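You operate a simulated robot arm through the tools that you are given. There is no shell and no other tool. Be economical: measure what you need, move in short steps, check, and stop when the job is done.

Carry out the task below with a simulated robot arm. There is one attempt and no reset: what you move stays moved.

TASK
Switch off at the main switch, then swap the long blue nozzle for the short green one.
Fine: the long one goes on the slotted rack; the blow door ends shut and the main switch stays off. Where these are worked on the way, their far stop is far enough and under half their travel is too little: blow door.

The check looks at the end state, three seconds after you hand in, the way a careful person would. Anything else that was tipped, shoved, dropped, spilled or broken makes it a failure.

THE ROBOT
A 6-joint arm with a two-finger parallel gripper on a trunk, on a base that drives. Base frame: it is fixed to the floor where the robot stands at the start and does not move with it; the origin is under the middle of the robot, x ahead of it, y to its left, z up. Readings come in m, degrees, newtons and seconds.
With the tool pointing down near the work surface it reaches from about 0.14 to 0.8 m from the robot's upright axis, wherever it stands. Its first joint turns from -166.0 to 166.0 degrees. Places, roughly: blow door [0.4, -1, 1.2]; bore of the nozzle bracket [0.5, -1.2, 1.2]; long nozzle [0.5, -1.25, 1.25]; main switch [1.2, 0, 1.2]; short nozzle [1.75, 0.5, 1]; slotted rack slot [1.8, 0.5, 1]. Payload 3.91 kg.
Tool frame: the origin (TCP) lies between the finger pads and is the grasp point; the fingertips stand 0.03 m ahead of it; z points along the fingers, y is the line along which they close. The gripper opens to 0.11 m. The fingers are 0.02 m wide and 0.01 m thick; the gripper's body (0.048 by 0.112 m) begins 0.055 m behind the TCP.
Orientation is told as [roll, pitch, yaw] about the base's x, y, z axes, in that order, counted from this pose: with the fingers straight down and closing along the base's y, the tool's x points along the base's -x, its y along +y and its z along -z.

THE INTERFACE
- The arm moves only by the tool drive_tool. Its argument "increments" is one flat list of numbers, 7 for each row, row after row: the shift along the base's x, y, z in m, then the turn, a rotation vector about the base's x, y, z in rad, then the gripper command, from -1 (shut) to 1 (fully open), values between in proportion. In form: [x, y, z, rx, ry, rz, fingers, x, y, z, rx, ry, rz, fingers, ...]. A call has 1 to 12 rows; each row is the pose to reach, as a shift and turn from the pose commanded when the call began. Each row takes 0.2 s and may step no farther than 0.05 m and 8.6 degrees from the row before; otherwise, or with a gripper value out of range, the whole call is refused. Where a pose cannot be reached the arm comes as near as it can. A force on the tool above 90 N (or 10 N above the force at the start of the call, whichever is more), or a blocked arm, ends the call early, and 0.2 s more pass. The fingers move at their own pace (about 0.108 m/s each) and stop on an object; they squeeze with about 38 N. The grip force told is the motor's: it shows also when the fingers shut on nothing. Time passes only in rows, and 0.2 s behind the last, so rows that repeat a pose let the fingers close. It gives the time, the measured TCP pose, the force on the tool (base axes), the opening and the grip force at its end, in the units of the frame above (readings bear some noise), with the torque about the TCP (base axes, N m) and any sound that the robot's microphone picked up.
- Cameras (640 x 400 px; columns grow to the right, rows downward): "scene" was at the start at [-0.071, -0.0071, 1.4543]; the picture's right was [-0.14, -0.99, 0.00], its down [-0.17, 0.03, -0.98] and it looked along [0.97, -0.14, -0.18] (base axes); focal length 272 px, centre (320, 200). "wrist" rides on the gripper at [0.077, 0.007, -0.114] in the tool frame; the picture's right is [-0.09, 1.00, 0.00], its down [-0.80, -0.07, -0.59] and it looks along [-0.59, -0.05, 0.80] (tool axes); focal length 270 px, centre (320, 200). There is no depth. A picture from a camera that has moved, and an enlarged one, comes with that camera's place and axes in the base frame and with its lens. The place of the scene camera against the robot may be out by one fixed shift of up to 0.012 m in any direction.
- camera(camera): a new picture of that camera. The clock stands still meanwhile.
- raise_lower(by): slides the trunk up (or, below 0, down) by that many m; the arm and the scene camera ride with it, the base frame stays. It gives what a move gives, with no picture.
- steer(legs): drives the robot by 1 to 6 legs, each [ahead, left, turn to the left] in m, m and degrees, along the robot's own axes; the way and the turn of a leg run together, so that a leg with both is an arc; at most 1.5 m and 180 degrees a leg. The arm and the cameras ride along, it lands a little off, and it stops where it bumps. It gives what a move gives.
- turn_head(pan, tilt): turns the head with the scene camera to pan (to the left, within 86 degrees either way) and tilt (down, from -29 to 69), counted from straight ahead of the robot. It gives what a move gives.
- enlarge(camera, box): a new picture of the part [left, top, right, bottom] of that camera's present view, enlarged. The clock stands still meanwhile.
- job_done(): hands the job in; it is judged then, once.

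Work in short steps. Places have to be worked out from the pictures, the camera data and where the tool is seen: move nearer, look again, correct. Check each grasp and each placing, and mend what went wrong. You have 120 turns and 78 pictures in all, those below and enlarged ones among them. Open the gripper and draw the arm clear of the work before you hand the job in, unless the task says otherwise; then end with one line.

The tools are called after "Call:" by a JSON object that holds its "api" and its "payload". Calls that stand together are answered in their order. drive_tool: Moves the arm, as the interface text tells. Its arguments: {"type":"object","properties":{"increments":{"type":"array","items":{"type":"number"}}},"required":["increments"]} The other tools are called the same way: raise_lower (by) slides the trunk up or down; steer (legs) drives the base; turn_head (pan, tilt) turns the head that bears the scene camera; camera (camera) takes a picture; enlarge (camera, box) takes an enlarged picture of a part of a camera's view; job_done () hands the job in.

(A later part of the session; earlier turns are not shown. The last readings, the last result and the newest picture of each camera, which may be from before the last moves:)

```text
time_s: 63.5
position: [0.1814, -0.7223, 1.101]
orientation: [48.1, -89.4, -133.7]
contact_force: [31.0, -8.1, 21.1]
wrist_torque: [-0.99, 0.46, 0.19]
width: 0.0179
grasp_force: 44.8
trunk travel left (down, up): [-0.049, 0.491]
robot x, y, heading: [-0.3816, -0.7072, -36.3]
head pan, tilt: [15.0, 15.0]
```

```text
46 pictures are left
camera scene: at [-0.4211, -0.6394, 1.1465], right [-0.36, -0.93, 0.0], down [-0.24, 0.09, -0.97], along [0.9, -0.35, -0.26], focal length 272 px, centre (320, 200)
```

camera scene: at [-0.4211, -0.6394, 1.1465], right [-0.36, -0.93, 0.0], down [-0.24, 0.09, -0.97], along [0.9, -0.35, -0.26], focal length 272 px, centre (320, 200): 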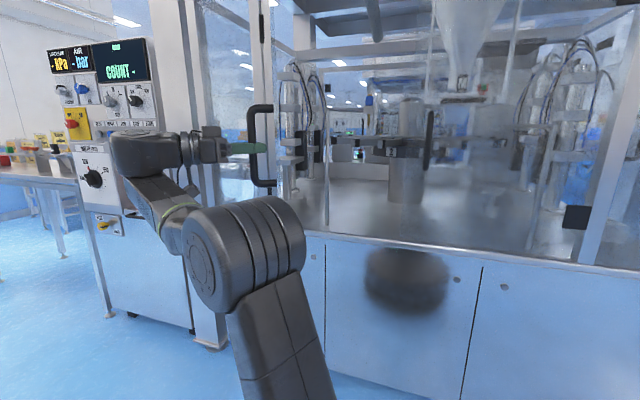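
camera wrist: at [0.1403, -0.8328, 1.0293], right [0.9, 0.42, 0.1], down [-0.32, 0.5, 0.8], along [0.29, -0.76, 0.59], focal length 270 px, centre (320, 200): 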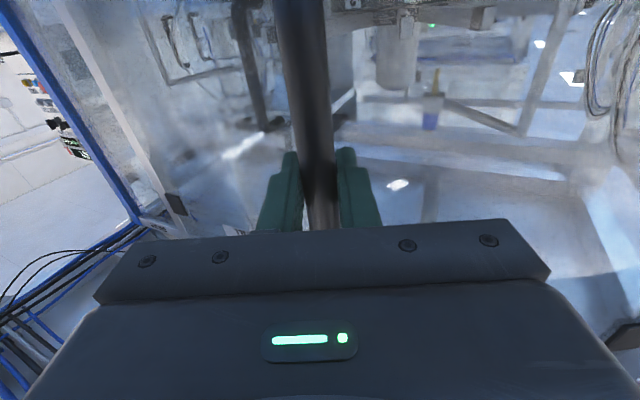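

The door is at about 60°. Continue to about 85°.

Call:
{"api": "drive_tool", "payload": {"increments": [0.014, 0.036, 0.0, 0.0, 0.0, -0.06, -1, 0.03, 0.071, 0.0, 0.0, 0.0, -0.12, -1, 0.048, 0.105, 0.0, 0.0, 0.0, -0.18, -1, 0.069, 0.137, 0.0, 0.0, 0.0, -0.24, -1, 0.091, 0.167, 0.0, 0.0, 0.0, -0.3, -1]}}

Call:
{"api": "camera", "payload": {"camera": "scene"}}

```text
time_s: 64.7
position: [0.2212, -0.6287, 1.089]
orientation: [159.4, -84.7, 105.3]
contact_force: [-67.6, 35.8, 39.1]
wrist_torque: [0.9, 1.31, 0.53]
width: 0.0182
grasp_force: 45.0
out of reach, approached as far as the arm can: row 2, 3, 4, 5
trunk travel left (down, up): [-0.049, 0.491]
robot x, y, heading: [-0.3781, -0.7074, -36.0]
head pan, tilt: [15.0, 15.0]
```

```text
45 pictures are left
camera scene: at [-0.4345, -0.6344, 1.146], right [-0.36, -0.93, 0.0], down [-0.23, 0.09, -0.97], along [0.9, -0.35, -0.25], focal length 272 px, centre (320, 200)
```

scene: 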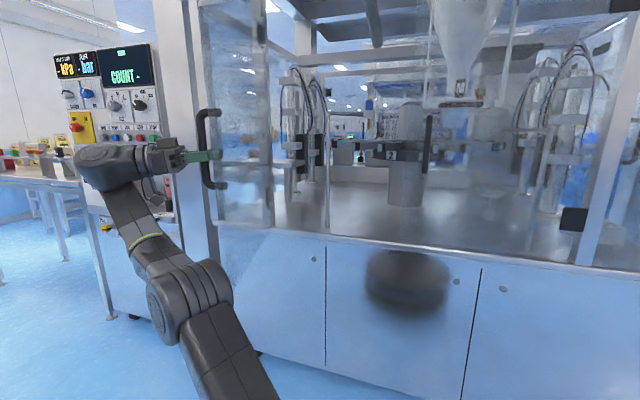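

Door is at about 75° and the arm's yaw limit is reached. Release the handle and retreat along the tool axis.

Call:
{"api": "drive_tool", "payload": {"increments": [0.0, 0.0, 0.0, 0.0, 0.0, 0.0, -0.5, 0.0, 0.0, 0.0, 0.0, 0.0, 0.0, -0.2, 0.0, 0.0, 0.0, 0.0, 0.0, 0.0, -0.2, 0.003, 0.03, 0.0, 0.0, 0.0, 0.0, -0.2, 0.005, 0.06, 0.0, 0.0, 0.0, 0.0, -0.2, 0.007, 0.09, 0.0, 0.0, 0.0, 0.0, -0.2]}}

Call:
{"api": "camera", "payload": {"camera": "scene"}}

```text
time_s: 66.1
position: [0.2338, -0.5804, 1.065]
orientation: [179.7, -82.9, 89.0]
contact_force: [0.8, -1.1, -0.2]
wrist_torque: [0.01, -0.04, -0.02]
width: 0.044
grasp_force: 0.0
out of reach, approached as far as the arm can: row 4, 5, 6
trunk travel left (down, up): [-0.049, 0.491]
robot x, y, heading: [-0.3819, -0.713, -36.2]
head pan, tilt: [15.0, 15.0]
```

```text
44 pictures are left
camera scene: at [-0.4231, -0.6385, 1.1464], right [-0.36, -0.93, 0.0], down [-0.24, 0.09, -0.97], along [0.9, -0.35, -0.26], focal length 272 px, centre (320, 200)
```

scene: 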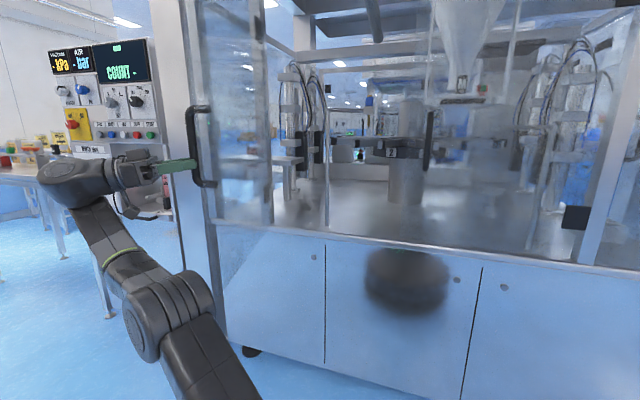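

The handle end is just beyond the fingertips. I'll unwind the yaw while drawing the tool away from the handle toward the robot.

Call:
{"api": "drive_tool", "payload": {"increments": [-0.005, 0.03, 0.0, 0.0, 0.0, 0.05, -0.2, -0.01, 0.06, 0.0, 0.0, 0.0, 0.12, -0.2, -0.04, 0.08, 0.01, 0.0, 0.0, 0.22, -0.2, -0.08, 0.09, 0.02, 0.0, 0.0, 0.34, -0.2, -0.12, 0.09, 0.03, 0.0, 0.0, 0.46, -0.2, -0.16, 0.08, 0.04, 0.0, 0.0, 0.58, -0.2, -0.2, 0.06, 0.05, 0.0, 0.0, 0.7, -0.2]}}

Call:
{"api": "camera", "payload": {"camera": "scene"}}

```text
time_s: 67.7
position: [0.0318, -0.5195, 1.1144]
orientation: [-179.9, -82.8, 129.0]
contact_force: [0.4, -0.1, -0.6]
wrist_torque: [-0.01, -0.03, -0.08]
width: 0.044
grasp_force: 0.1
out of reach, approached as far as the arm can: row 1, 2
trunk travel left (down, up): [-0.049, 0.491]
robot x, y, heading: [-0.3803, -0.71, -36.1]
head pan, tilt: [15.0, 15.0]
```

```text
43 pictures are left
camera scene: at [-0.4228, -0.6381, 1.1463], right [-0.36, -0.93, 0.0], down [-0.24, 0.09, -0.97], along [0.9, -0.35, -0.26], focal length 272 px, centre (320, 200)
```

scene: 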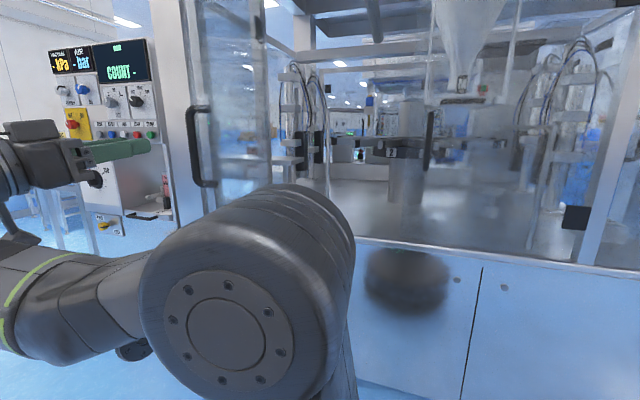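

Clear. Now look at the nozzle inside the chamber from a higher and a closer view.

Call:
{"api": "enlarge", "payload": {"camera": "scene", "box": [290, 60, 450, 200]}}

Call:
{"api": "raise_lower", "payload": {"by": 0.3}}

Call:
{"api": "turn_head", "payload": {"pan": 0, "tilt": 15}}

Call:
{"api": "enlarge", "payload": {"camera": "scene", "box": [200, 80, 440, 300]}}

```text
2.86 times, centred on (370, 130) of scene
camera zoom: at [-0.4228, -0.6381, 1.1463], right [-0.36, -0.93, 0.0], down [-0.24, 0.09, -0.97], along [0.9, -0.35, -0.26], focal length 779 px, centre (177, 400)
```

zoom: 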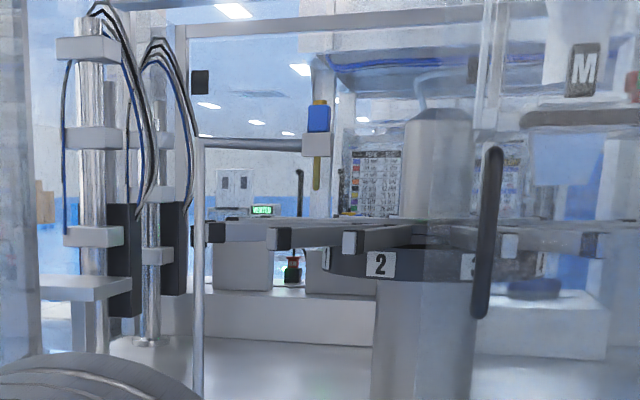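

```text
time_s: 70.7
position: [0.0324, -0.518, 1.4177]
orientation: [179.3, -83.0, 129.5]
contact_force: [0.3, 0.3, -0.4]
wrist_torque: [0.0, -0.05, 0.02]
width: 0.0442
grasp_force: 0.1
trunk travel left (down, up): [-0.349, 0.191]
robot x, y, heading: [-0.3793, -0.7064, -36.1]
head pan, tilt: [15.0, 15.0]
```

```text
time_s: 71.5
position: [0.0325, -0.5192, 1.4167]
orientation: [179.4, -83.0, 129.4]
contact_force: [1.2, -0.6, 0.0]
wrist_torque: [-0.04, 0.01, -0.01]
width: 0.0439
grasp_force: 0.0
trunk travel left (down, up): [-0.349, 0.191]
robot x, y, heading: [-0.3791, -0.7102, -36.0]
head pan, tilt: [0.0, 15.0]
```

```text
1.82 times, centred on (320, 190) of scene
camera zoom: at [-0.435, -0.6597, 1.4464], right [-0.59, -0.81, 0.0], down [-0.21, 0.15, -0.97], along [0.78, -0.57, -0.26], focal length 496 px, centre (320, 218)
```

zoom: 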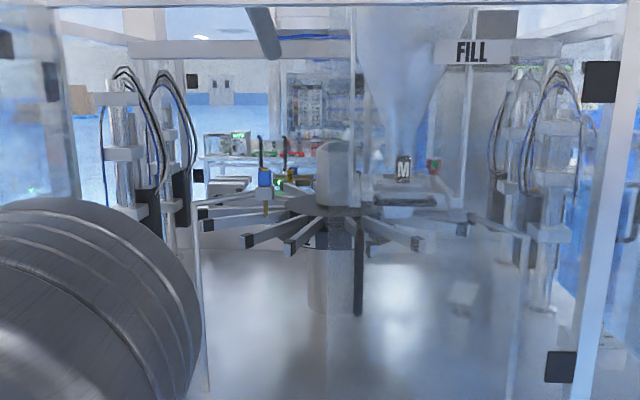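

Blue nozzle body triangulates to about (0.542, -1.215, 1.243), hanging in a bracket block, its stem down. I'll swing the tool right, away from the door and in front of the opening, tilted slightly down.

Call:
{"api": "drive_tool", "payload": {"increments": [-0.018, -0.037, 0.0, 0.015, 0.02, 0.033, 0.2, -0.035, -0.075, 0.0, 0.03, 0.04, 0.065, 0.2, -0.05, -0.115, 0.0, 0.045, 0.06, 0.1, 0.2, -0.063, -0.155, 0.0, 0.06, 0.08, 0.13, 0.2, -0.075, -0.195, 0.0, 0.075, 0.1, 0.163, 0.2, -0.085, -0.235, 0.0, 0.09, 0.12, 0.195, 0.2, -0.09, -0.27, 0.0, 0.105, 0.14, 0.23, 0.2, -0.094, -0.292, 0.0, 0.12, 0.16, 0.26, 0.2]}}

Call:
{"api": "raise_lower", "payload": {"by": -0.15}}

Call:
{"api": "steer", "payload": {"legs": [[0.24, 0.0, 0]]}}

Call:
{"api": "camera", "payload": {"camera": "wrist"}}

Call:
{"api": "camera", "payload": {"camera": "scene"}}

```text
time_s: 73.3
position: [-0.0641, -0.8129, 1.4194]
orientation: [-16.9, -85.6, -19.1]
contact_force: [-0.2, -0.1, 0.1]
wrist_torque: [0.02, 0.02, -0.02]
width: 0.0661
grasp_force: 0.0
trunk travel left (down, up): [-0.349, 0.191]
robot x, y, heading: [-0.3806, -0.7102, -36.0]
head pan, tilt: [0.0, 15.0]
```

```text
time_s: 75.1
position: [-0.0614, -0.8132, 1.2685]
orientation: [-16.5, -85.6, -19.5]
contact_force: [0.6, -0.6, 0.2]
wrist_torque: [0.01, -0.04, 0.0]
width: 0.0658
grasp_force: 0.0
trunk travel left (down, up): [-0.199, 0.341]
robot x, y, heading: [-0.3834, -0.7088, -36.2]
head pan, tilt: [0.0, 15.0]
```

```text
time_s: 76.8
position: [0.1312, -0.9554, 1.2685]
orientation: [-16.5, -85.7, -19.7]
contact_force: [-0.7, 0.5, 0.1]
wrist_torque: [0.01, 0.01, -0.01]
width: 0.0664
grasp_force: 0.0
trunk travel left (down, up): [-0.199, 0.341]
robot x, y, heading: [-0.1847, -0.8524, -36.3]
head pan, tilt: [0.0, 15.0]
```

```text
40 pictures are left
camera wrist: at [0.0383, -0.8803, 1.201], right [0.59, 0.8, 0.07], down [-0.46, 0.27, 0.84], along [0.66, -0.53, 0.53], focal length 270 px, centre (320, 200)
```

wrist: 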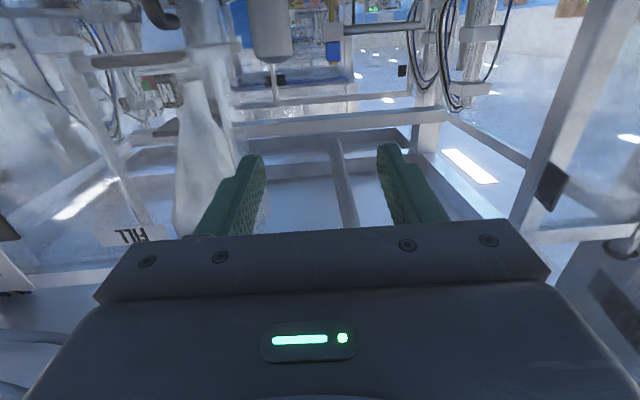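

```text
39 pictures are left
camera scene: at [-0.2407, -0.8019, 1.2964], right [-0.59, -0.81, 0.0], down [-0.21, 0.15, -0.97], along [0.78, -0.57, -0.26], focal length 272 px, centre (320, 200)
```

scene: 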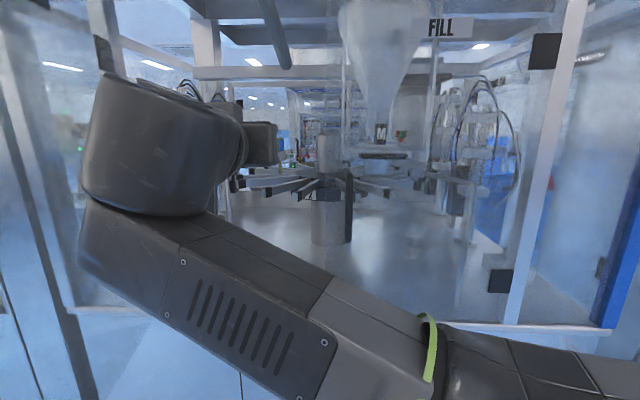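

Blue body is confirmed near (0.54, -1.218, 1.238). I'll move through the doorway to a pre-grasp 0.12 m short of it, tilting the tool about 15° down.

Call:
{"api": "drive_tool", "payload": {"increments": [0.035, -0.022, 0.003, 0.02, 0.027, 0.0, 0.2, 0.07, -0.044, 0.005, 0.04, 0.054, 0.0, 0.2, 0.105, -0.065, 0.008, 0.06, 0.08, 0.0, 0.2, 0.14, -0.087, 0.01, 0.08, 0.108, 0.0, 0.2, 0.175, -0.109, 0.01, 0.1, 0.135, 0.0, 0.2, 0.21, -0.13, 0.01, 0.118, 0.162, 0.0, 0.2, 0.25, -0.155, 0.01, 0.118, 0.162, 0.0, 0.2, 0.29, -0.178, 0.01, 0.118, 0.162, 0.0, 0.2, 0.319, -0.195, 0.01, 0.118, 0.162, 0.0, 0.2]}}

Call:
{"api": "camera", "payload": {"camera": "wrist"}}

```text
time_s: 78.8
position: [0.4523, -1.1511, 1.2791]
orientation: [-4.7, -74.2, -31.5]
contact_force: [0.8, 0.4, -0.7]
wrist_torque: [-0.02, 0.04, 0.03]
width: 0.0661
grasp_force: 0.0
trunk travel left (down, up): [-0.199, 0.341]
robot x, y, heading: [-0.1888, -0.8523, -36.2]
head pan, tilt: [0.0, 15.0]
```

```text
38 pictures are left
camera wrist: at [0.3498, -1.0699, 1.2367], right [0.6, 0.79, 0.06], down [-0.32, 0.17, 0.93], along [0.73, -0.58, 0.35], focal length 270 px, centre (320, 200)
```

wrist: 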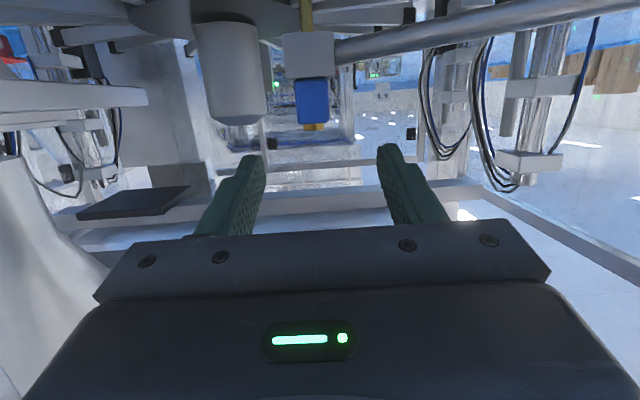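

Blue body centre about (0.535, -1.219, 1.238), 0.027 wide, on top of the bracket block. Advance to it along the tool axis, keeping the fingers above the bracket top.

Call:
{"api": "drive_tool", "payload": {"increments": [0.02, -0.017, -0.008, 0.0, 0.0, 0.0, 0.2, 0.04, -0.034, -0.016, 0.0, 0.0, 0.0, 0.2, 0.06, -0.051, -0.024, 0.0, 0.0, 0.0, 0.2, 0.08, -0.068, -0.031, 0.0, 0.0, 0.0, 0.2]}}

Call:
{"api": "camera", "payload": {"camera": "wrist"}}

```text
time_s: 79.8
position: [0.531, -1.2198, 1.2464]
orientation: [-4.8, -74.1, -31.5]
contact_force: [-0.2, 0.7, -0.3]
wrist_torque: [0.0, 0.02, 0.01]
width: 0.066
grasp_force: 0.1
trunk travel left (down, up): [-0.199, 0.341]
robot x, y, heading: [-0.1862, -0.8575, -35.9]
head pan, tilt: [0.0, 15.0]
```

```text
37 pictures are left
camera wrist: at [0.429, -1.1386, 1.2052], right [0.61, 0.79, 0.06], down [-0.32, 0.17, 0.93], along [0.73, -0.59, 0.35], focal length 270 px, centre (320, 200)
```

wrist: 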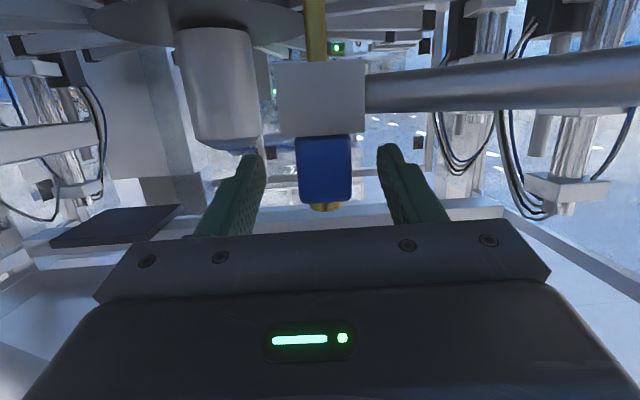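

The blue body lies between the fingers at about TCP depth. Close the fingers.

Call:
{"api": "drive_tool", "payload": {"increments": [0.0, 0.0, -0.002, 0.0, 0.0, 0.0, -0.4, 0.0, 0.0, -0.002, 0.0, 0.0, 0.0, -1, 0.0, 0.0, -0.002, 0.0, 0.0, 0.0, -1, 0.0, 0.0, -0.002, 0.0, 0.0, 0.0, -1]}}

Call:
{"api": "camera", "payload": {"camera": "wrist"}}

```text
time_s: 80.8
position: [0.5325, -1.2186, 1.2454]
orientation: [-4.7, -74.2, -31.4]
contact_force: [1.5, 1.0, 0.2]
wrist_torque: [0.11, -0.07, -0.02]
width: 0.0274
grasp_force: 38.4
trunk travel left (down, up): [-0.199, 0.341]
robot x, y, heading: [-0.1864, -0.8543, -36.2]
head pan, tilt: [0.0, 15.0]
```

```text
36 pictures are left
camera wrist: at [0.4288, -1.1373, 1.2034], right [0.61, 0.79, 0.06], down [-0.32, 0.17, 0.93], along [0.73, -0.58, 0.35], focal length 270 px, centre (320, 200)
```

wrist: 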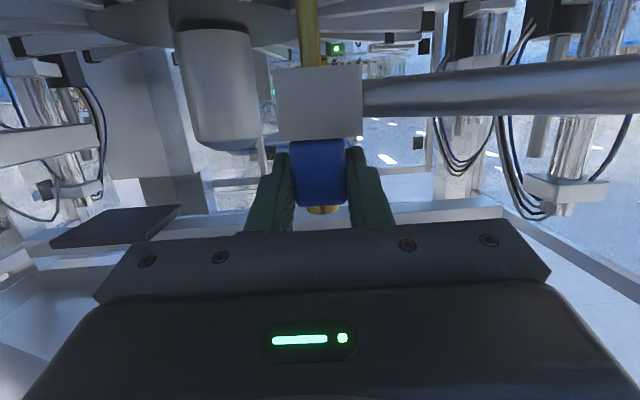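

Held at 0.0274 m. Lift straight up 0.13 m.

Call:
{"api": "drive_tool", "payload": {"increments": [0.0, 0.0, 0.015, 0.0, 0.0, 0.0, -1, 0.0, 0.0, 0.035, 0.0, 0.0, 0.0, -1, 0.0, 0.0, 0.06, 0.0, 0.0, 0.0, -1, 0.0, 0.0, 0.085, 0.0, 0.0, 0.0, -1, 0.0, 0.0, 0.11, 0.0, 0.0, 0.0, -1, 0.0, 0.0, 0.13, 0.0, 0.0, 0.0, -1]}}

Call:
{"api": "camera", "payload": {"camera": "wrist"}}

```text
time_s: 82.2
position: [0.4994, -1.2051, 1.325]
orientation: [-4.9, -74.2, -31.3]
contact_force: [0.4, 0.2, -0.4]
wrist_torque: [-0.01, 0.03, -0.01]
width: 0.0275
grasp_force: 38.1
out of reach, approached as far as the arm can: row 3, 4, 5, 6
trunk travel left (down, up): [-0.199, 0.341]
robot x, y, heading: [-0.1853, -0.8532, -36.2]
head pan, tilt: [0.0, 15.0]
```

```text
35 pictures are left
camera wrist: at [0.3977, -1.1235, 1.2836], right [0.61, 0.79, 0.06], down [-0.32, 0.17, 0.93], along [0.73, -0.58, 0.35], focal length 270 px, centre (320, 200)
```

wrist: 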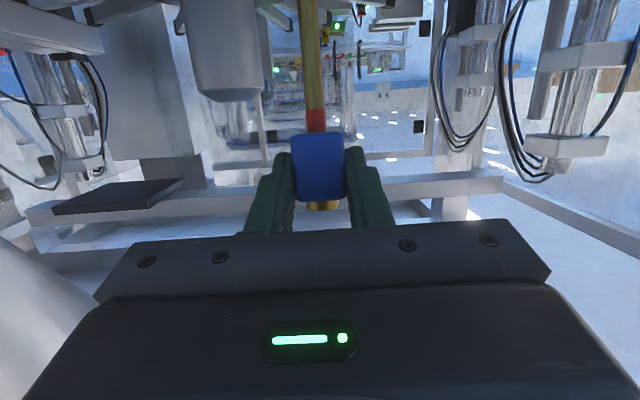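

The arm hit its reach; forces are nil. I'll finish the lift with the trunk, straight up.

Call:
{"api": "raise_lower", "payload": {"by": 0.1}}

Call:
{"api": "camera", "payload": {"camera": "wrist"}}

```text
time_s: 83.6
position: [0.5019, -1.2038, 1.4251]
orientation: [-4.7, -74.3, -31.4]
contact_force: [-0.7, -0.1, -0.2]
wrist_torque: [-0.01, 0.0, 0.02]
width: 0.0271
grasp_force: 38.0
trunk travel left (down, up): [-0.299, 0.241]
robot x, y, heading: [-0.1832, -0.8514, -36.2]
head pan, tilt: [0.0, 15.0]
```

```text
34 pictures are left
camera wrist: at [0.3984, -1.1232, 1.3832], right [0.61, 0.79, 0.06], down [-0.32, 0.17, 0.93], along [0.73, -0.58, 0.35], focal length 270 px, centre (320, 200)
```

wrist: 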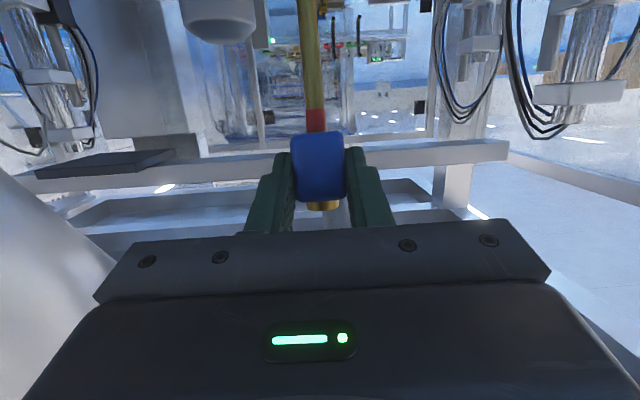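

The long nozzle is free in the gripper. Back straight out of the machine, retract the arm slightly, and go left toward the rack table.

Call:
{"api": "steer", "payload": {"legs": [[-0.6, 0, 0]]}}

Call:
{"api": "drive_tool", "payload": {"increments": [-0.03, 0.022, 0.0, 0.0, 0.0, 0.0, -1, -0.06, 0.044, 0.0, 0.0, 0.0, 0.0, -1, -0.09, 0.066, 0.0, 0.0, 0.0, 0.0, -1, -0.12, 0.088, 0.0, 0.0, 0.0, 0.0, -1, -0.15, 0.11, 0.0, 0.0, 0.0, 0.0, -1]}}

Call:
{"api": "steer", "payload": {"legs": [[0.0, 1.4, 0], [0.0, 0.8, 0]]}}

Call:
{"api": "turn_head", "payload": {"pan": 10, "tilt": 20}}

Call:
{"api": "camera", "payload": {"camera": "scene"}}

```text
time_s: 87.0
position: [0.0127, -0.8547, 1.4262]
orientation: [-4.7, -74.2, -32.4]
contact_force: [0.2, -0.2, -0.9]
wrist_torque: [0.02, 0.01, -0.01]
width: 0.0272
grasp_force: 38.4
trunk travel left (down, up): [-0.299, 0.241]
robot x, y, heading: [-0.6656, -0.4932, -37.2]
head pan, tilt: [0.0, 15.0]
```

```text
time_s: 88.2
position: [-0.1399, -0.7441, 1.4273]
orientation: [-4.6, -74.3, -32.5]
contact_force: [0.4, 0.2, -1.5]
wrist_torque: [-0.01, 0.04, 0.0]
width: 0.0272
grasp_force: 37.8
trunk travel left (down, up): [-0.299, 0.241]
robot x, y, heading: [-0.6693, -0.494, -36.9]
head pan, tilt: [0.0, 15.0]
```

```text
time_s: 99.1
position: [1.1692, 1.0591, 1.4278]
orientation: [-4.7, -74.4, -31.2]
contact_force: [0.3, -0.8, 0.0]
wrist_torque: [-0.01, -0.02, 0.01]
width: 0.0271
grasp_force: 38.3
trunk travel left (down, up): [-0.299, 0.241]
robot x, y, heading: [0.6365, 1.2984, -36.1]
head pan, tilt: [0.0, 15.0]
```

```text
time_s: 99.8
position: [1.1685, 1.0584, 1.4277]
orientation: [-4.7, -74.3, -31.3]
contact_force: [0.6, 0.1, -1.2]
wrist_torque: [0.02, -0.01, -0.01]
width: 0.0272
grasp_force: 37.7
trunk travel left (down, up): [-0.299, 0.241]
robot x, y, heading: [0.6358, 1.3005, -36.0]
head pan, tilt: [10.0, 20.0]
```

```text
33 pictures are left
camera scene: at [0.5883, 1.3645, 1.3883], right [-0.44, -0.9, 0.0], down [-0.31, 0.15, -0.94], along [0.84, -0.41, -0.34], focal length 272 px, centre (320, 200)
```

scene: 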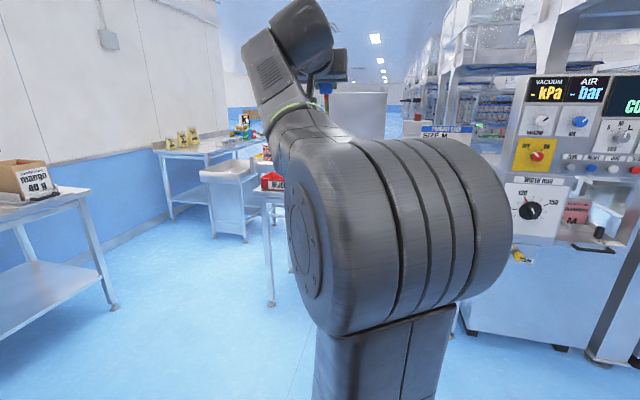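

The arm blocks the view. I'll step right and closer to see the rack past the arm.

Call:
{"api": "steer", "payload": {"legs": [[0.4, -0.5, 0]]}}

Call:
{"api": "turn_head", "payload": {"pan": 35, "tilt": 22}}

Call:
{"api": "camera", "payload": {"camera": "scene"}}

```text
time_s: 103.4
position: [1.2019, 0.4173, 1.4268]
orientation: [-4.7, -74.3, -30.7]
contact_force: [-0.3, -0.2, -0.9]
wrist_torque: [-0.01, 0.01, 0.0]
width: 0.0271
grasp_force: 38.1
trunk travel left (down, up): [-0.299, 0.241]
robot x, y, heading: [0.6652, 0.6559, -35.4]
head pan, tilt: [10.0, 20.0]
```

```text
time_s: 104.3
position: [1.2027, 0.4164, 1.4268]
orientation: [-4.7, -74.3, -30.7]
contact_force: [0.2, 1.0, -0.6]
wrist_torque: [0.04, 0.01, -0.01]
width: 0.0271
grasp_force: 38.2
trunk travel left (down, up): [-0.299, 0.241]
robot x, y, heading: [0.6647, 0.6515, -35.4]
head pan, tilt: [35.0, 22.0]
```

```text
32 pictures are left
camera scene: at [0.6273, 0.7571, 1.385], right [-0.01, -1.0, 0.0], down [-0.37, 0.0, -0.93], along [0.93, -0.01, -0.37], focal length 272 px, centre (320, 200)
```

scene: 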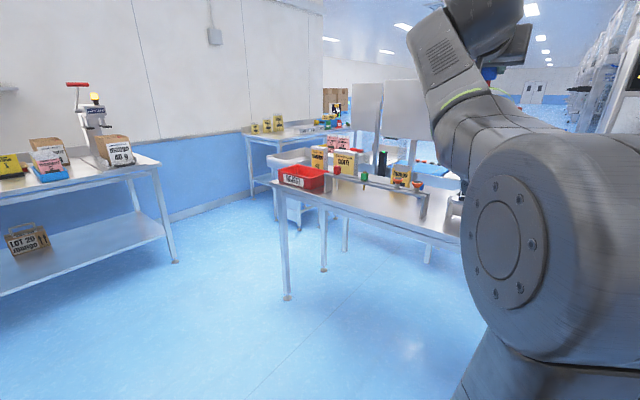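

Call:
{"api": "enlarge", "payload": {"camera": "scene", "box": [310, 150, 450, 230]}}

```text
4.57 times, centred on (380, 190) of scene
camera zoom: at [0.6273, 0.7571, 1.385], right [-0.01, -1.0, 0.0], down [-0.37, 0.0, -0.93], along [0.93, -0.01, -0.37], focal length 1246 px, centre (46, 246)
```

zoom: 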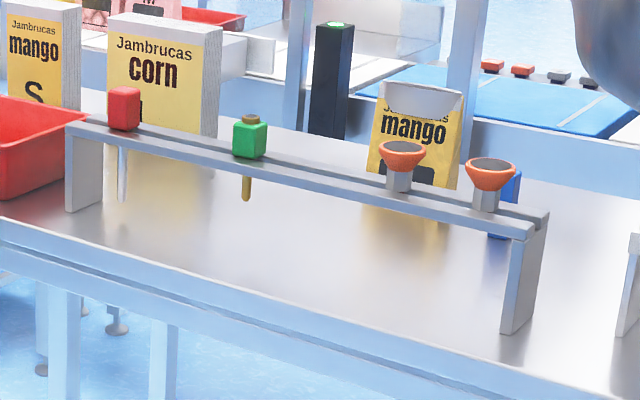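

The rack has one long slot with the green short nozzle, a red one and two cups; there's free room beside the green. I'll stand square in front and look down with the wrist camera to measure the slot precisely.

Call:
{"api": "steer", "payload": {"legs": [[0.13, 0.5, 0]]}}

Call:
{"api": "drive_tool", "payload": {"increments": [-0.01, 0.008, 0.0, 0.08, 0.112, 0.0, -1, -0.02, 0.015, 0.0, 0.16, 0.224, 0.0, -1, -0.03, 0.022, 0.0, 0.24, 0.336, 0.0, -1, -0.04, 0.029, 0.0, 0.32, 0.448, 0.0, -1, -0.05, 0.036, 0.0, 0.4, 0.56, 0.0, -1, -0.06, 0.043, 0.0, 0.48, 0.672, 0.0, -1, -0.06, 0.043, 0.0, 0.56, 0.784, 0.0, -1]}}

Call:
{"api": "camera", "payload": {"camera": "wrist"}}

```text
time_s: 107.3
position: [1.5975, 0.7439, 1.4267]
orientation: [-4.7, -74.3, -31.2]
contact_force: [0.2, 0.5, -0.8]
wrist_torque: [-0.02, 0.0, 0.02]
width: 0.0267
grasp_force: 37.5
trunk travel left (down, up): [-0.299, 0.241]
robot x, y, heading: [1.0612, 0.9828, -36.2]
head pan, tilt: [35.0, 22.0]
```

```text
time_s: 109.0
position: [1.5694, 0.7672, 1.4144]
orientation: [-1.1, -36.5, -34.0]
contact_force: [-1.3, 0.0, -1.6]
wrist_torque: [0.0, 0.02, -0.02]
width: 0.0268
grasp_force: 38.1
out of reach, approached as far as the arm can: row 5, 6, 7
trunk travel left (down, up): [-0.299, 0.241]
robot x, y, heading: [1.0654, 0.9872, -35.9]
head pan, tilt: [35.0, 22.0]
```

```text
30 pictures are left
camera wrist: at [1.4667, 0.8464, 1.4625], right [0.63, 0.78, 0.04], down [0.21, -0.21, 0.95], along [0.75, -0.59, -0.29], focal length 270 px, centre (320, 200)
```

wrist: 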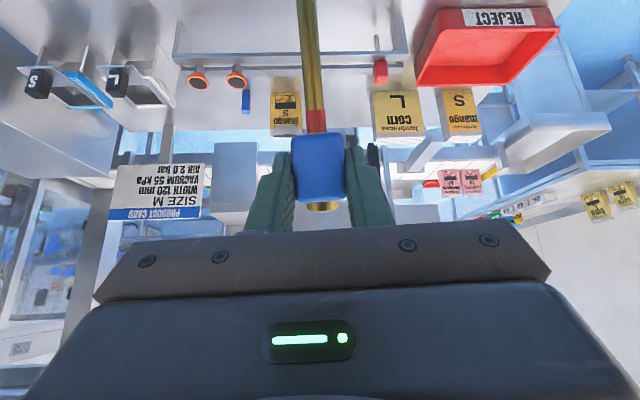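

Rack measured roughly at d≈1.12 m depth, free gap between cups and green near s≈1.455. I'll lower and tilt further down for a precise look.

Call:
{"api": "raise_lower", "payload": {"by": -0.1}}

Call:
{"api": "drive_tool", "payload": {"increments": [0.005, -0.02, 0.0, 0.06, 0.084, 0.0, -1, 0.012, -0.04, 0.0, 0.12, 0.168, 0.0, -1, 0.02, -0.06, 0.0, 0.18, 0.252, 0.0, -1, 0.028, -0.08, 0.0, 0.24, 0.336, 0.0, -1, 0.035, -0.1, 0.0, 0.3, 0.42, 0.0, -1, 0.041, -0.112, 0.0, 0.3, 0.42, 0.0, -1]}}

Call:
{"api": "camera", "payload": {"camera": "wrist"}}

```text
time_s: 110.3
position: [1.5689, 0.7672, 1.3159]
orientation: [-1.1, -36.5, -34.0]
contact_force: [0.2, 0.4, -1.0]
wrist_torque: [-0.01, 0.01, 0.03]
width: 0.027
grasp_force: 38.0
trunk travel left (down, up): [-0.199, 0.341]
robot x, y, heading: [1.0628, 0.983, -35.8]
head pan, tilt: [35.0, 22.0]
```

```text
time_s: 111.7
position: [1.6109, 0.7022, 1.2476]
orientation: [-0.2, -28.3, -34.2]
contact_force: [0.4, -0.8, 0.1]
wrist_torque: [-0.04, 0.01, -0.03]
width: 0.0269
grasp_force: 38.1
out of reach, approached as far as the arm can: row 1, 2, 3, 4, 5, 6
trunk travel left (down, up): [-0.199, 0.341]
robot x, y, heading: [1.0605, 0.982, -35.9]
head pan, tilt: [35.0, 22.0]
```

```text
29 pictures are left
camera wrist: at [1.5139, 0.7771, 1.3117], right [0.63, 0.78, 0.04], down [0.31, -0.29, 0.9], along [0.72, -0.55, -0.42], focal length 270 px, centre (320, 200)
```

wrist: 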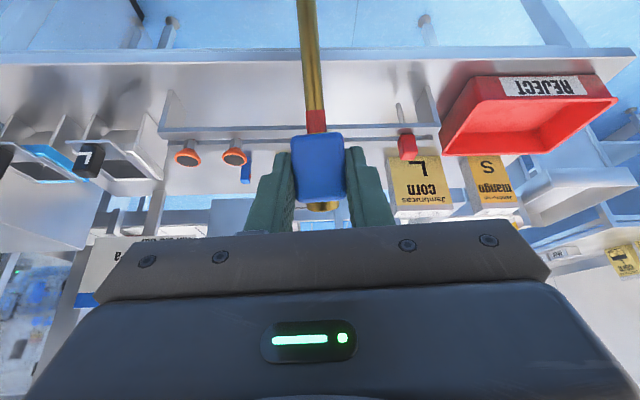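

Enlarge the rack part of this view for detail.

Call:
{"api": "enlarge", "payload": {"camera": "wrist", "box": [150, 80, 450, 190]}}

```text
2.13 times, centred on (300, 135) of wrist
camera zoom: at [1.5139, 0.7771, 1.3117], right [0.63, 0.78, 0.04], down [0.31, -0.29, 0.9], along [0.72, -0.55, -0.42], focal length 577 px, centre (363, 339)
```

zoom: 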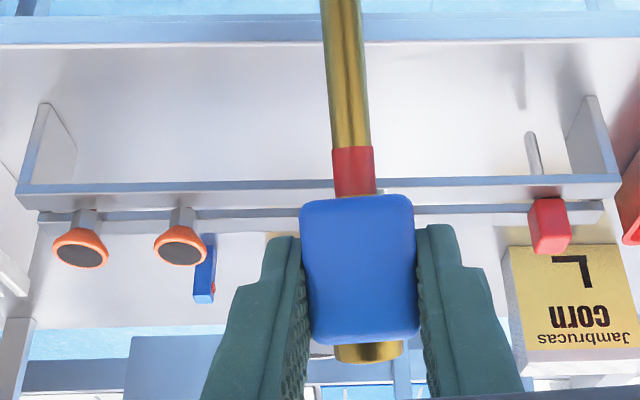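

I need a closer, steeper look for millimetre accuracy. Move 0.2 m nearer above the rack (stem tip stays above the cups) and shift slightly right.

Call:
{"api": "drive_tool", "payload": {"increments": [0.03, -0.034, -0.012, 0.0, 0.0, 0.0, -1, 0.058, -0.066, -0.024, 0.0, 0.0, 0.0, -1, 0.086, -0.098, -0.036, 0.0, 0.0, 0.0, -1, 0.112, -0.126, -0.05, 0.0, 0.0, 0.0, -1, 0.136, -0.152, -0.06, 0.0, 0.0, 0.0, -1]}}

Call:
{"api": "enlarge", "payload": {"camera": "wrist", "box": [160, 0, 480, 200]}}

```text
time_s: 112.9
position: [1.6632, 0.6223, 1.1785]
orientation: [-0.3, -28.4, -34.2]
contact_force: [0.0, -0.1, -1.5]
wrist_torque: [0.01, -0.02, 0.01]
width: 0.027
grasp_force: 37.7
out of reach, approached as far as the arm can: row 1, 2, 3, 4, 5
trunk travel left (down, up): [-0.199, 0.341]
robot x, y, heading: [1.0604, 0.9869, -36.0]
head pan, tilt: [35.0, 22.0]
```

```text
2.00 times, centred on (320, 100) of wrist
camera zoom: at [1.5658, 0.6958, 1.243], right [0.63, 0.78, 0.04], down [0.31, -0.29, 0.9], along [0.72, -0.55, -0.42], focal length 541 px, centre (320, 400)
```

zoom: 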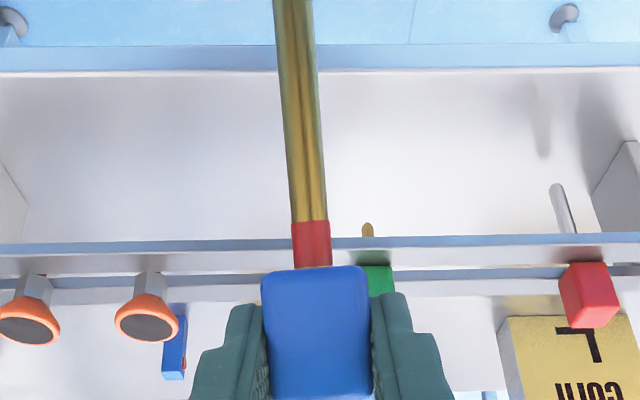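

The slot is now clear: its centre is about d≈1.142 m, rail top z≈1.00, and the free gap sits at s≈1.455. I'll tilt the nozzle back upright, lower the trunk, and step the base slightly nearer.

Call:
{"api": "drive_tool", "payload": {"increments": [-0.006, 0.004, 0.015, -0.079, -0.108, 0.0, -1, -0.012, 0.008, 0.03, -0.158, -0.216, 0.0, -1, -0.018, 0.012, 0.045, -0.236, -0.324, 0.0, -1, -0.024, 0.018, 0.06, -0.315, -0.432, 0.0, -1, -0.024, 0.018, 0.07, -0.393, -0.54, 0.0, -1, -0.024, 0.018, 0.08, -0.472, -0.648, 0.0, -1]}}

Call:
{"api": "raise_lower", "payload": {"by": -0.12}}

Call:
{"api": "drive_tool", "payload": {"increments": [0.0, 0.0, 0.02, 0.0, 0.0, 0.0, -1, 0.0, 0.0, 0.04, 0.0, 0.0, 0.0, -1]}}

```text
time_s: 114.3
position: [1.6392, 0.6372, 1.2593]
orientation: [-5.0, -74.4, -29.9]
contact_force: [0.4, 0.6, -0.6]
wrist_torque: [0.02, 0.02, 0.01]
width: 0.0273
grasp_force: 38.3
trunk travel left (down, up): [-0.199, 0.341]
robot x, y, heading: [1.0695, 0.9823, -36.1]
head pan, tilt: [35.0, 22.0]
```

```text
time_s: 115.8
position: [1.6392, 0.638, 1.1387]
orientation: [-5.2, -74.3, -29.9]
contact_force: [-0.2, -0.1, -0.6]
wrist_torque: [0.04, 0.03, -0.04]
width: 0.027
grasp_force: 37.8
trunk travel left (down, up): [-0.079, 0.461]
robot x, y, heading: [1.0597, 0.9824, -36.2]
head pan, tilt: [35.0, 22.0]
```

```text
time_s: 116.4
position: [1.6417, 0.637, 1.1784]
orientation: [-5.3, -74.4, -29.9]
contact_force: [-0.4, -1.1, -0.9]
wrist_torque: [0.02, 0.02, -0.01]
width: 0.0272
grasp_force: 38.6
trunk travel left (down, up): [-0.079, 0.461]
robot x, y, heading: [1.0625, 0.9838, -36.1]
head pan, tilt: [35.0, 22.0]
```

Upright again. Step the base 0.09 m ahead (tool stays high), then take the reading.

Call:
{"api": "steer", "payload": {"legs": [[0.09, 0.0, 0]]}}

```text
time_s: 117.5
position: [1.7133, 0.5846, 1.1791]
orientation: [-5.2, -74.3, -30.0]
contact_force: [-0.5, 0.2, 0.0]
wrist_torque: [0.0, 0.05, -0.01]
width: 0.0269
grasp_force: 38.1
trunk travel left (down, up): [-0.079, 0.461]
robot x, y, heading: [1.136, 0.9329, -35.9]
head pan, tilt: [35.0, 22.0]
```

Move over the slot position with the stem tip a few centimetres above the rail, and look with both cameras.

Call:
{"api": "drive_tool", "payload": {"increments": [0.022, -0.032, 0.0, 0.0, 0.0, 0.0, -1, 0.044, -0.064, 0.0, 0.0, 0.0, 0.0, -1, 0.065, -0.0956, 0.0, 0.0, 0.0, 0.0, -1, 0.065, -0.0956, 0.0, 0.0, 0.0, 0.0, -1]}}

Call:
{"api": "turn_head", "payload": {"pan": 10, "tilt": 10}}

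Call:
{"api": "camera", "payload": {"camera": "scene"}}

```text
time_s: 118.5
position: [1.78, 0.4871, 1.1793]
orientation: [-5.2, -74.3, -30.0]
contact_force: [-0.2, -0.5, 0.1]
wrist_torque: [0.01, -0.02, -0.02]
width: 0.027
grasp_force: 38.2
trunk travel left (down, up): [-0.079, 0.461]
robot x, y, heading: [1.1366, 0.9321, -36.2]
head pan, tilt: [35.0, 22.0]
```

```text
time_s: 119.4
position: [1.7791, 0.4869, 1.1808]
orientation: [-5.2, -74.3, -30.0]
contact_force: [-0.3, -0.2, 0.1]
wrist_torque: [0.0, -0.04, 0.0]
width: 0.0274
grasp_force: 38.1
trunk travel left (down, up): [-0.079, 0.461]
robot x, y, heading: [1.1359, 0.9289, -35.9]
head pan, tilt: [10.0, 10.0]
```

```text
26 pictures are left
camera scene: at [1.0886, 0.997, 1.1845], right [-0.44, -0.9, 0.0], down [-0.16, 0.08, -0.98], along [0.88, -0.43, -0.17], focal length 272 px, centre (320, 200)
```

scene: 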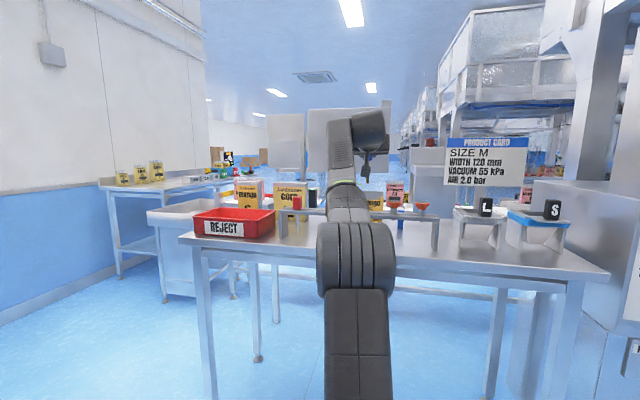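

The view of the stem is blocked, so I'll go by feel: lower to just above the expected tip contact and read the force.

Call:
{"api": "drive_tool", "payload": {"increments": [0.0, 0.0, -0.02, 0.0, 0.0, 0.0, -1, 0.0, 0.0, -0.04, 0.0, 0.0, 0.0, -1, 0.0, 0.0, -0.055, 0.0, 0.0, 0.0, -1, 0.0, 0.0, -0.062, 0.0, 0.0, 0.0, -1]}}

Call:
{"api": "drive_tool", "payload": {"increments": [0.0, 0.0, -0.004, 0.0, 0.0, 0.0, -1, 0.0, 0.0, -0.008, 0.0, 0.0, 0.0, -1]}}

Call:
{"api": "drive_tool", "payload": {"increments": [0.0, 0.0, -0.004, 0.0, 0.0, 0.0, -1, 0.0, 0.0, -0.008, 0.0, 0.0, 0.0, -1]}}

```text
time_s: 120.4
position: [1.7774, 0.4894, 1.1174]
orientation: [-5.3, -74.3, -29.9]
contact_force: [0.4, 0.0, -1.2]
wrist_torque: [0.01, 0.02, 0.01]
width: 0.0273
grasp_force: 38.1
trunk travel left (down, up): [-0.079, 0.461]
robot x, y, heading: [1.1381, 0.937, -36.2]
head pan, tilt: [10.0, 10.0]
```

```text
time_s: 121.0
position: [1.7764, 0.4895, 1.109]
orientation: [-5.2, -74.4, -29.9]
contact_force: [1.0, 0.0, -0.3]
wrist_torque: [0.0, -0.01, -0.01]
width: 0.0272
grasp_force: 38.7
trunk travel left (down, up): [-0.079, 0.461]
robot x, y, heading: [1.1347, 0.9323, -36.2]
head pan, tilt: [10.0, 10.0]
```

```text
time_s: 121.6
position: [1.7776, 0.4893, 1.1017]
orientation: [-5.1, -74.3, -29.9]
contact_force: [-0.4, 0.3, -0.7]
wrist_torque: [-0.01, -0.04, 0.03]
width: 0.0272
grasp_force: 37.8
trunk travel left (down, up): [-0.079, 0.461]
robot x, y, heading: [1.1344, 0.932, -36.1]
head pan, tilt: [10.0, 10.0]
```

No contact yet. Continue down in small steps.

Call:
{"api": "drive_tool", "payload": {"increments": [0.0, 0.0, -0.004, 0.0, 0.0, 0.0, -1, 0.0, 0.0, -0.009, 0.0, 0.0, 0.0, -1]}}

Call:
{"api": "drive_tool", "payload": {"increments": [0.0, 0.0, -0.004, 0.0, 0.0, 0.0, -1, 0.0, 0.0, -0.009, 0.0, 0.0, 0.0, -1]}}

Call:
{"api": "camera", "payload": {"camera": "wrist"}}

```text
time_s: 122.2
position: [1.776, 0.4892, 1.0923]
orientation: [-5.3, -74.2, -29.9]
contact_force: [0.3, -0.2, -1.5]
wrist_torque: [-0.01, -0.01, 0.0]
width: 0.0273
grasp_force: 38.1
trunk travel left (down, up): [-0.079, 0.461]
robot x, y, heading: [1.1362, 0.9332, -36.1]
head pan, tilt: [10.0, 10.0]
```

```text
time_s: 122.8
position: [1.7774, 0.4902, 1.0827]
orientation: [-5.1, -74.4, -30.0]
contact_force: [0.3, 0.2, -0.7]
wrist_torque: [0.0, 0.01, 0.01]
width: 0.0271
grasp_force: 37.9
trunk travel left (down, up): [-0.079, 0.461]
robot x, y, heading: [1.1371, 0.932, -36.1]
head pan, tilt: [10.0, 10.0]
```

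```text
25 pictures are left
camera wrist: at [1.6735, 0.5692, 1.0409], right [0.59, 0.8, 0.06], down [-0.32, 0.17, 0.93], along [0.74, -0.57, 0.35], focal length 270 px, centre (320, 200)
```

wrist: 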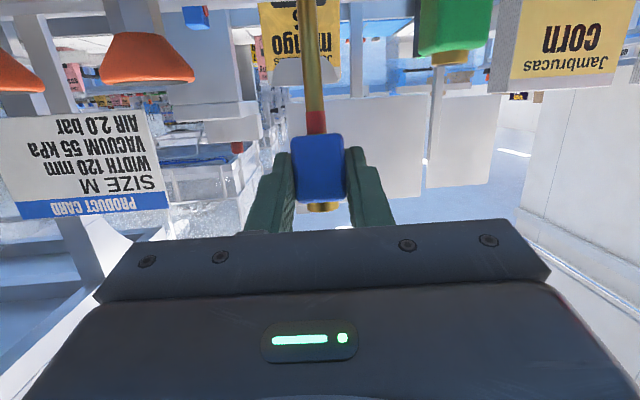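

Still no contact; continue and view when the rail is visible.

Call:
{"api": "drive_tool", "payload": {"increments": [0.0, 0.0, -0.005, 0.0, 0.0, 0.0, -1, 0.0, 0.0, -0.01, 0.0, 0.0, 0.0, -1]}}

Call:
{"api": "drive_tool", "payload": {"increments": [0.0, 0.0, -0.005, 0.0, 0.0, 0.0, -1, 0.0, 0.0, -0.01, 0.0, 0.0, 0.0, -1]}}

Call:
{"api": "camera", "payload": {"camera": "wrist"}}

```text
time_s: 123.4
position: [1.7741, 0.4899, 1.0791]
orientation: [-5.5, -74.9, -29.8]
contact_force: [4.0, -1.3, 20.7]
wrist_torque: [-0.49, -0.77, 0.04]
width: 0.0271
grasp_force: 38.5
trunk travel left (down, up): [-0.079, 0.461]
robot x, y, heading: [1.1374, 0.9323, -36.3]
head pan, tilt: [10.0, 10.0]
```

```text
time_s: 124.0
position: [1.7748, 0.4912, 1.0691]
orientation: [-5.4, -74.8, -29.8]
contact_force: [-2.1, 1.6, 28.2]
wrist_torque: [-0.32, -0.34, -0.02]
width: 0.0272
grasp_force: 37.9
trunk travel left (down, up): [-0.079, 0.461]
robot x, y, heading: [1.1366, 0.9309, -36.3]
head pan, tilt: [10.0, 10.0]
```

```text
24 pictures are left
camera wrist: at [1.6708, 0.5705, 1.025], right [0.59, 0.8, 0.06], down [-0.33, 0.17, 0.93], along [0.74, -0.57, 0.36], focal length 270 px, centre (320, 200)
```

wrist: 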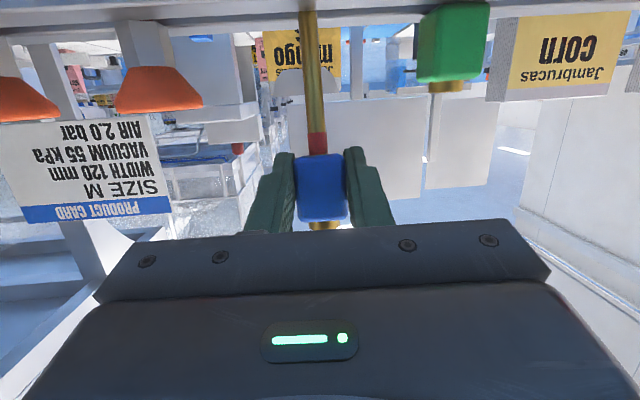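

Contact: the nozzle slid up in the grip a little. Enlarge to see how the tip meets the rail.

Call:
{"api": "enlarge", "payload": {"camera": "wrist", "box": [200, 0, 520, 200]}}

```text
2.00 times, centred on (360, 100) of wrist
camera zoom: at [1.6708, 0.5705, 1.025], right [0.59, 0.8, 0.06], down [-0.33, 0.17, 0.93], along [0.74, -0.57, 0.36], focal length 541 px, centre (240, 400)
```

zoom: 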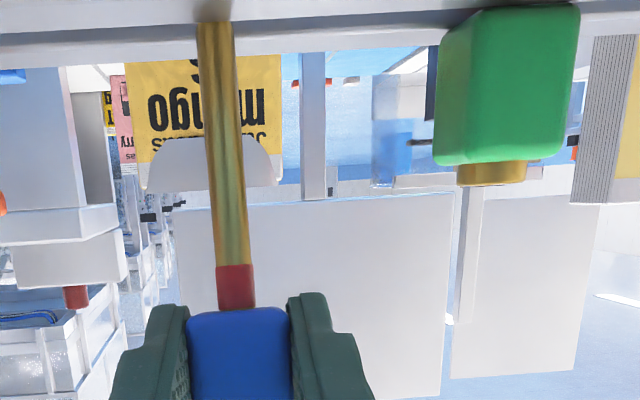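

The tip rests on the front rail; the slot lies about 15 mm farther in. Raise 8 mm, shift 15 mm inward, and probe gently.

Call:
{"api": "drive_tool", "payload": {"increments": [0.0, 0.0, 0.01, 0.0, 0.0, 0.0, -1, 0.0, 0.0, 0.016, 0.0, 0.0, 0.0, -1, 0.0126, -0.0095, 0.016, 0.0, 0.0, 0.0, -1, 0.0126, -0.0095, 0.013, 0.0, 0.0, 0.0, -1]}}

Call:
{"api": "drive_tool", "payload": {"increments": [0.0, 0.0, -0.004, 0.0, 0.0, 0.0, -1, 0.0, 0.0, -0.008, 0.0, 0.0, 0.0, -1, 0.0, 0.0, -0.012, 0.0, 0.0, 0.0, -1]}}

```text
time_s: 125.0
position: [1.7901, 0.4799, 1.0745]
orientation: [-5.3, -74.1, -30.1]
contact_force: [-1.0, -0.2, -0.5]
wrist_torque: [0.0, 0.01, 0.02]
width: 0.0273
grasp_force: 37.6
trunk travel left (down, up): [-0.079, 0.461]
robot x, y, heading: [1.1339, 0.9281, -36.1]
head pan, tilt: [10.0, 10.0]
```

```text
time_s: 125.8
position: [1.7859, 0.4814, 1.0679]
orientation: [-5.4, -74.6, -29.8]
contact_force: [1.7, -1.8, 14.6]
wrist_torque: [-0.34, -0.49, 0.0]
width: 0.0275
grasp_force: 38.5
trunk travel left (down, up): [-0.079, 0.461]
robot x, y, heading: [1.135, 0.9293, -36.0]
head pan, tilt: [10.0, 10.0]
```

Contact again. Take a look at where the tip is.

Call:
{"api": "enlarge", "payload": {"camera": "wrist", "box": [240, 0, 400, 100]}}

```text
4.00 times, centred on (320, 50) of wrist
camera zoom: at [1.6836, 0.5602, 1.0249], right [0.59, 0.8, 0.06], down [-0.33, 0.17, 0.93], along [0.74, -0.57, 0.36], focal length 1081 px, centre (320, 800)
```

zoom: 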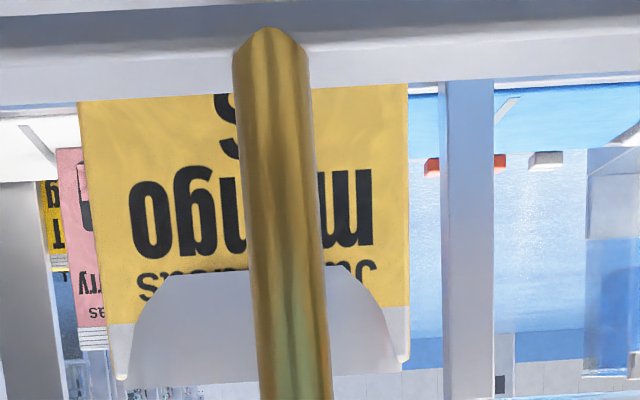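

The tip is in the gap but catching the back rail's edge (it was pushed outward). Raise a bit, come 5 mm nearer, and lower again.

Call:
{"api": "drive_tool", "payload": {"increments": [0.0, 0.0, 0.008, 0.0, 0.0, 0.0, -1, -0.004, 0.003, 0.01, 0.0, 0.0, 0.0, -1, -0.004, 0.003, 0.004, 0.0, 0.0, 0.0, -1, -0.004, 0.003, -0.002, 0.0, 0.0, 0.0, -1]}}

Call:
{"api": "drive_tool", "payload": {"increments": [0.0, 0.0, -0.004, 0.0, 0.0, 0.0, -1, 0.0, 0.0, -0.008, 0.0, 0.0, 0.0, -1]}}

```text
time_s: 126.8
position: [1.7838, 0.4843, 1.0674]
orientation: [-5.4, -74.7, -29.8]
contact_force: [1.8, -1.2, 15.9]
wrist_torque: [-0.4, -0.62, 0.02]
width: 0.0271
grasp_force: 37.8
trunk travel left (down, up): [-0.079, 0.461]
robot x, y, heading: [1.1355, 0.9302, -36.0]
head pan, tilt: [10.0, 10.0]
```

```text
time_s: 127.4
position: [1.7821, 0.4851, 1.0596]
orientation: [-5.3, -74.8, -29.7]
contact_force: [-6.7, 5.3, 25.5]
wrist_torque: [-0.19, -0.28, 0.02]
width: 0.0278
grasp_force: 38.1
trunk travel left (down, up): [-0.079, 0.461]
robot x, y, heading: [1.1372, 0.9298, -36.0]
head pan, tilt: [10.0, 10.0]
```

Contact still. Look again before going on.

Call:
{"api": "enlarge", "payload": {"camera": "wrist", "box": [220, 0, 460, 150]}}

```text
2.67 times, centred on (340, 75) of wrist
camera zoom: at [1.6784, 0.5654, 1.0159], right [0.59, 0.8, 0.06], down [-0.33, 0.17, 0.93], along [0.74, -0.57, 0.36], focal length 721 px, centre (267, 533)
```

zoom: 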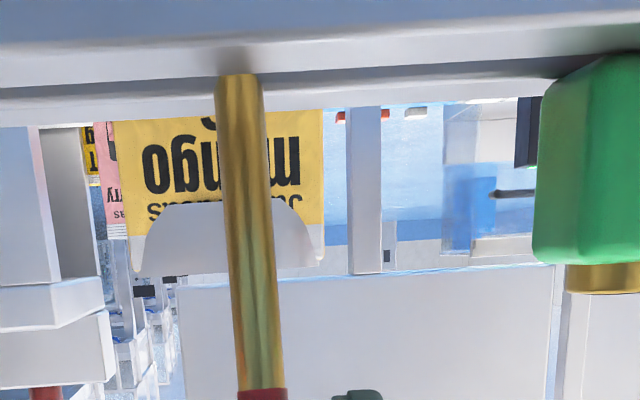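

The tip now sits right at the front edge of the slot; the true centre is bracketed about 2.5 mm farther in. Raise, shift by 2.5 mm, and lower gently.

Call:
{"api": "drive_tool", "payload": {"increments": [0.0, 0.0, 0.012, 0.0, 0.0, 0.0, -1, 0.002, -0.0015, 0.016, 0.0, 0.0, 0.0, -1, 0.002, -0.0015, 0.016, 0.0, 0.0, 0.0, -1, 0.002, -0.0015, 0.009, 0.0, 0.0, 0.0, -1]}}

Call:
{"api": "drive_tool", "payload": {"increments": [0.0, 0.0, -0.003, 0.0, 0.0, 0.0, -1, 0.0, 0.0, -0.007, 0.0, 0.0, 0.0, -1]}}

```text
time_s: 128.4
position: [1.7875, 0.4815, 1.0623]
orientation: [-5.3, -74.2, -30.0]
contact_force: [0.0, -0.3, -0.7]
wrist_torque: [0.0, 0.0, -0.03]
width: 0.0271
grasp_force: 38.1
trunk travel left (down, up): [-0.079, 0.461]
robot x, y, heading: [1.1372, 0.93, -36.3]
head pan, tilt: [10.0, 10.0]
```

```text
time_s: 129.0
position: [1.7851, 0.483, 1.0608]
orientation: [-5.3, -74.8, -29.7]
contact_force: [1.5, -0.3, 16.8]
wrist_torque: [-0.32, -0.59, 0.02]
width: 0.027
grasp_force: 37.8
trunk travel left (down, up): [-0.079, 0.461]
robot x, y, heading: [1.1333, 0.9314, -36.2]
head pan, tilt: [10.0, 10.0]
```

Contact again. Zoom in strongly on the tip.

Call:
{"api": "enlarge", "payload": {"camera": "wrist", "box": [264, 0, 360, 60]}}

```text
6.67 times, centred on (312, 30) of wrist
camera zoom: at [1.6824, 0.5624, 1.017], right [0.59, 0.8, 0.06], down [-0.33, 0.17, 0.93], along [0.74, -0.57, 0.36], focal length 1802 px, centre (373, 1333)
```

zoom: 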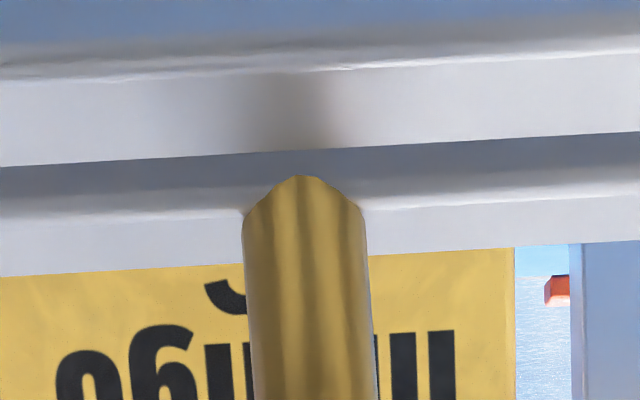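

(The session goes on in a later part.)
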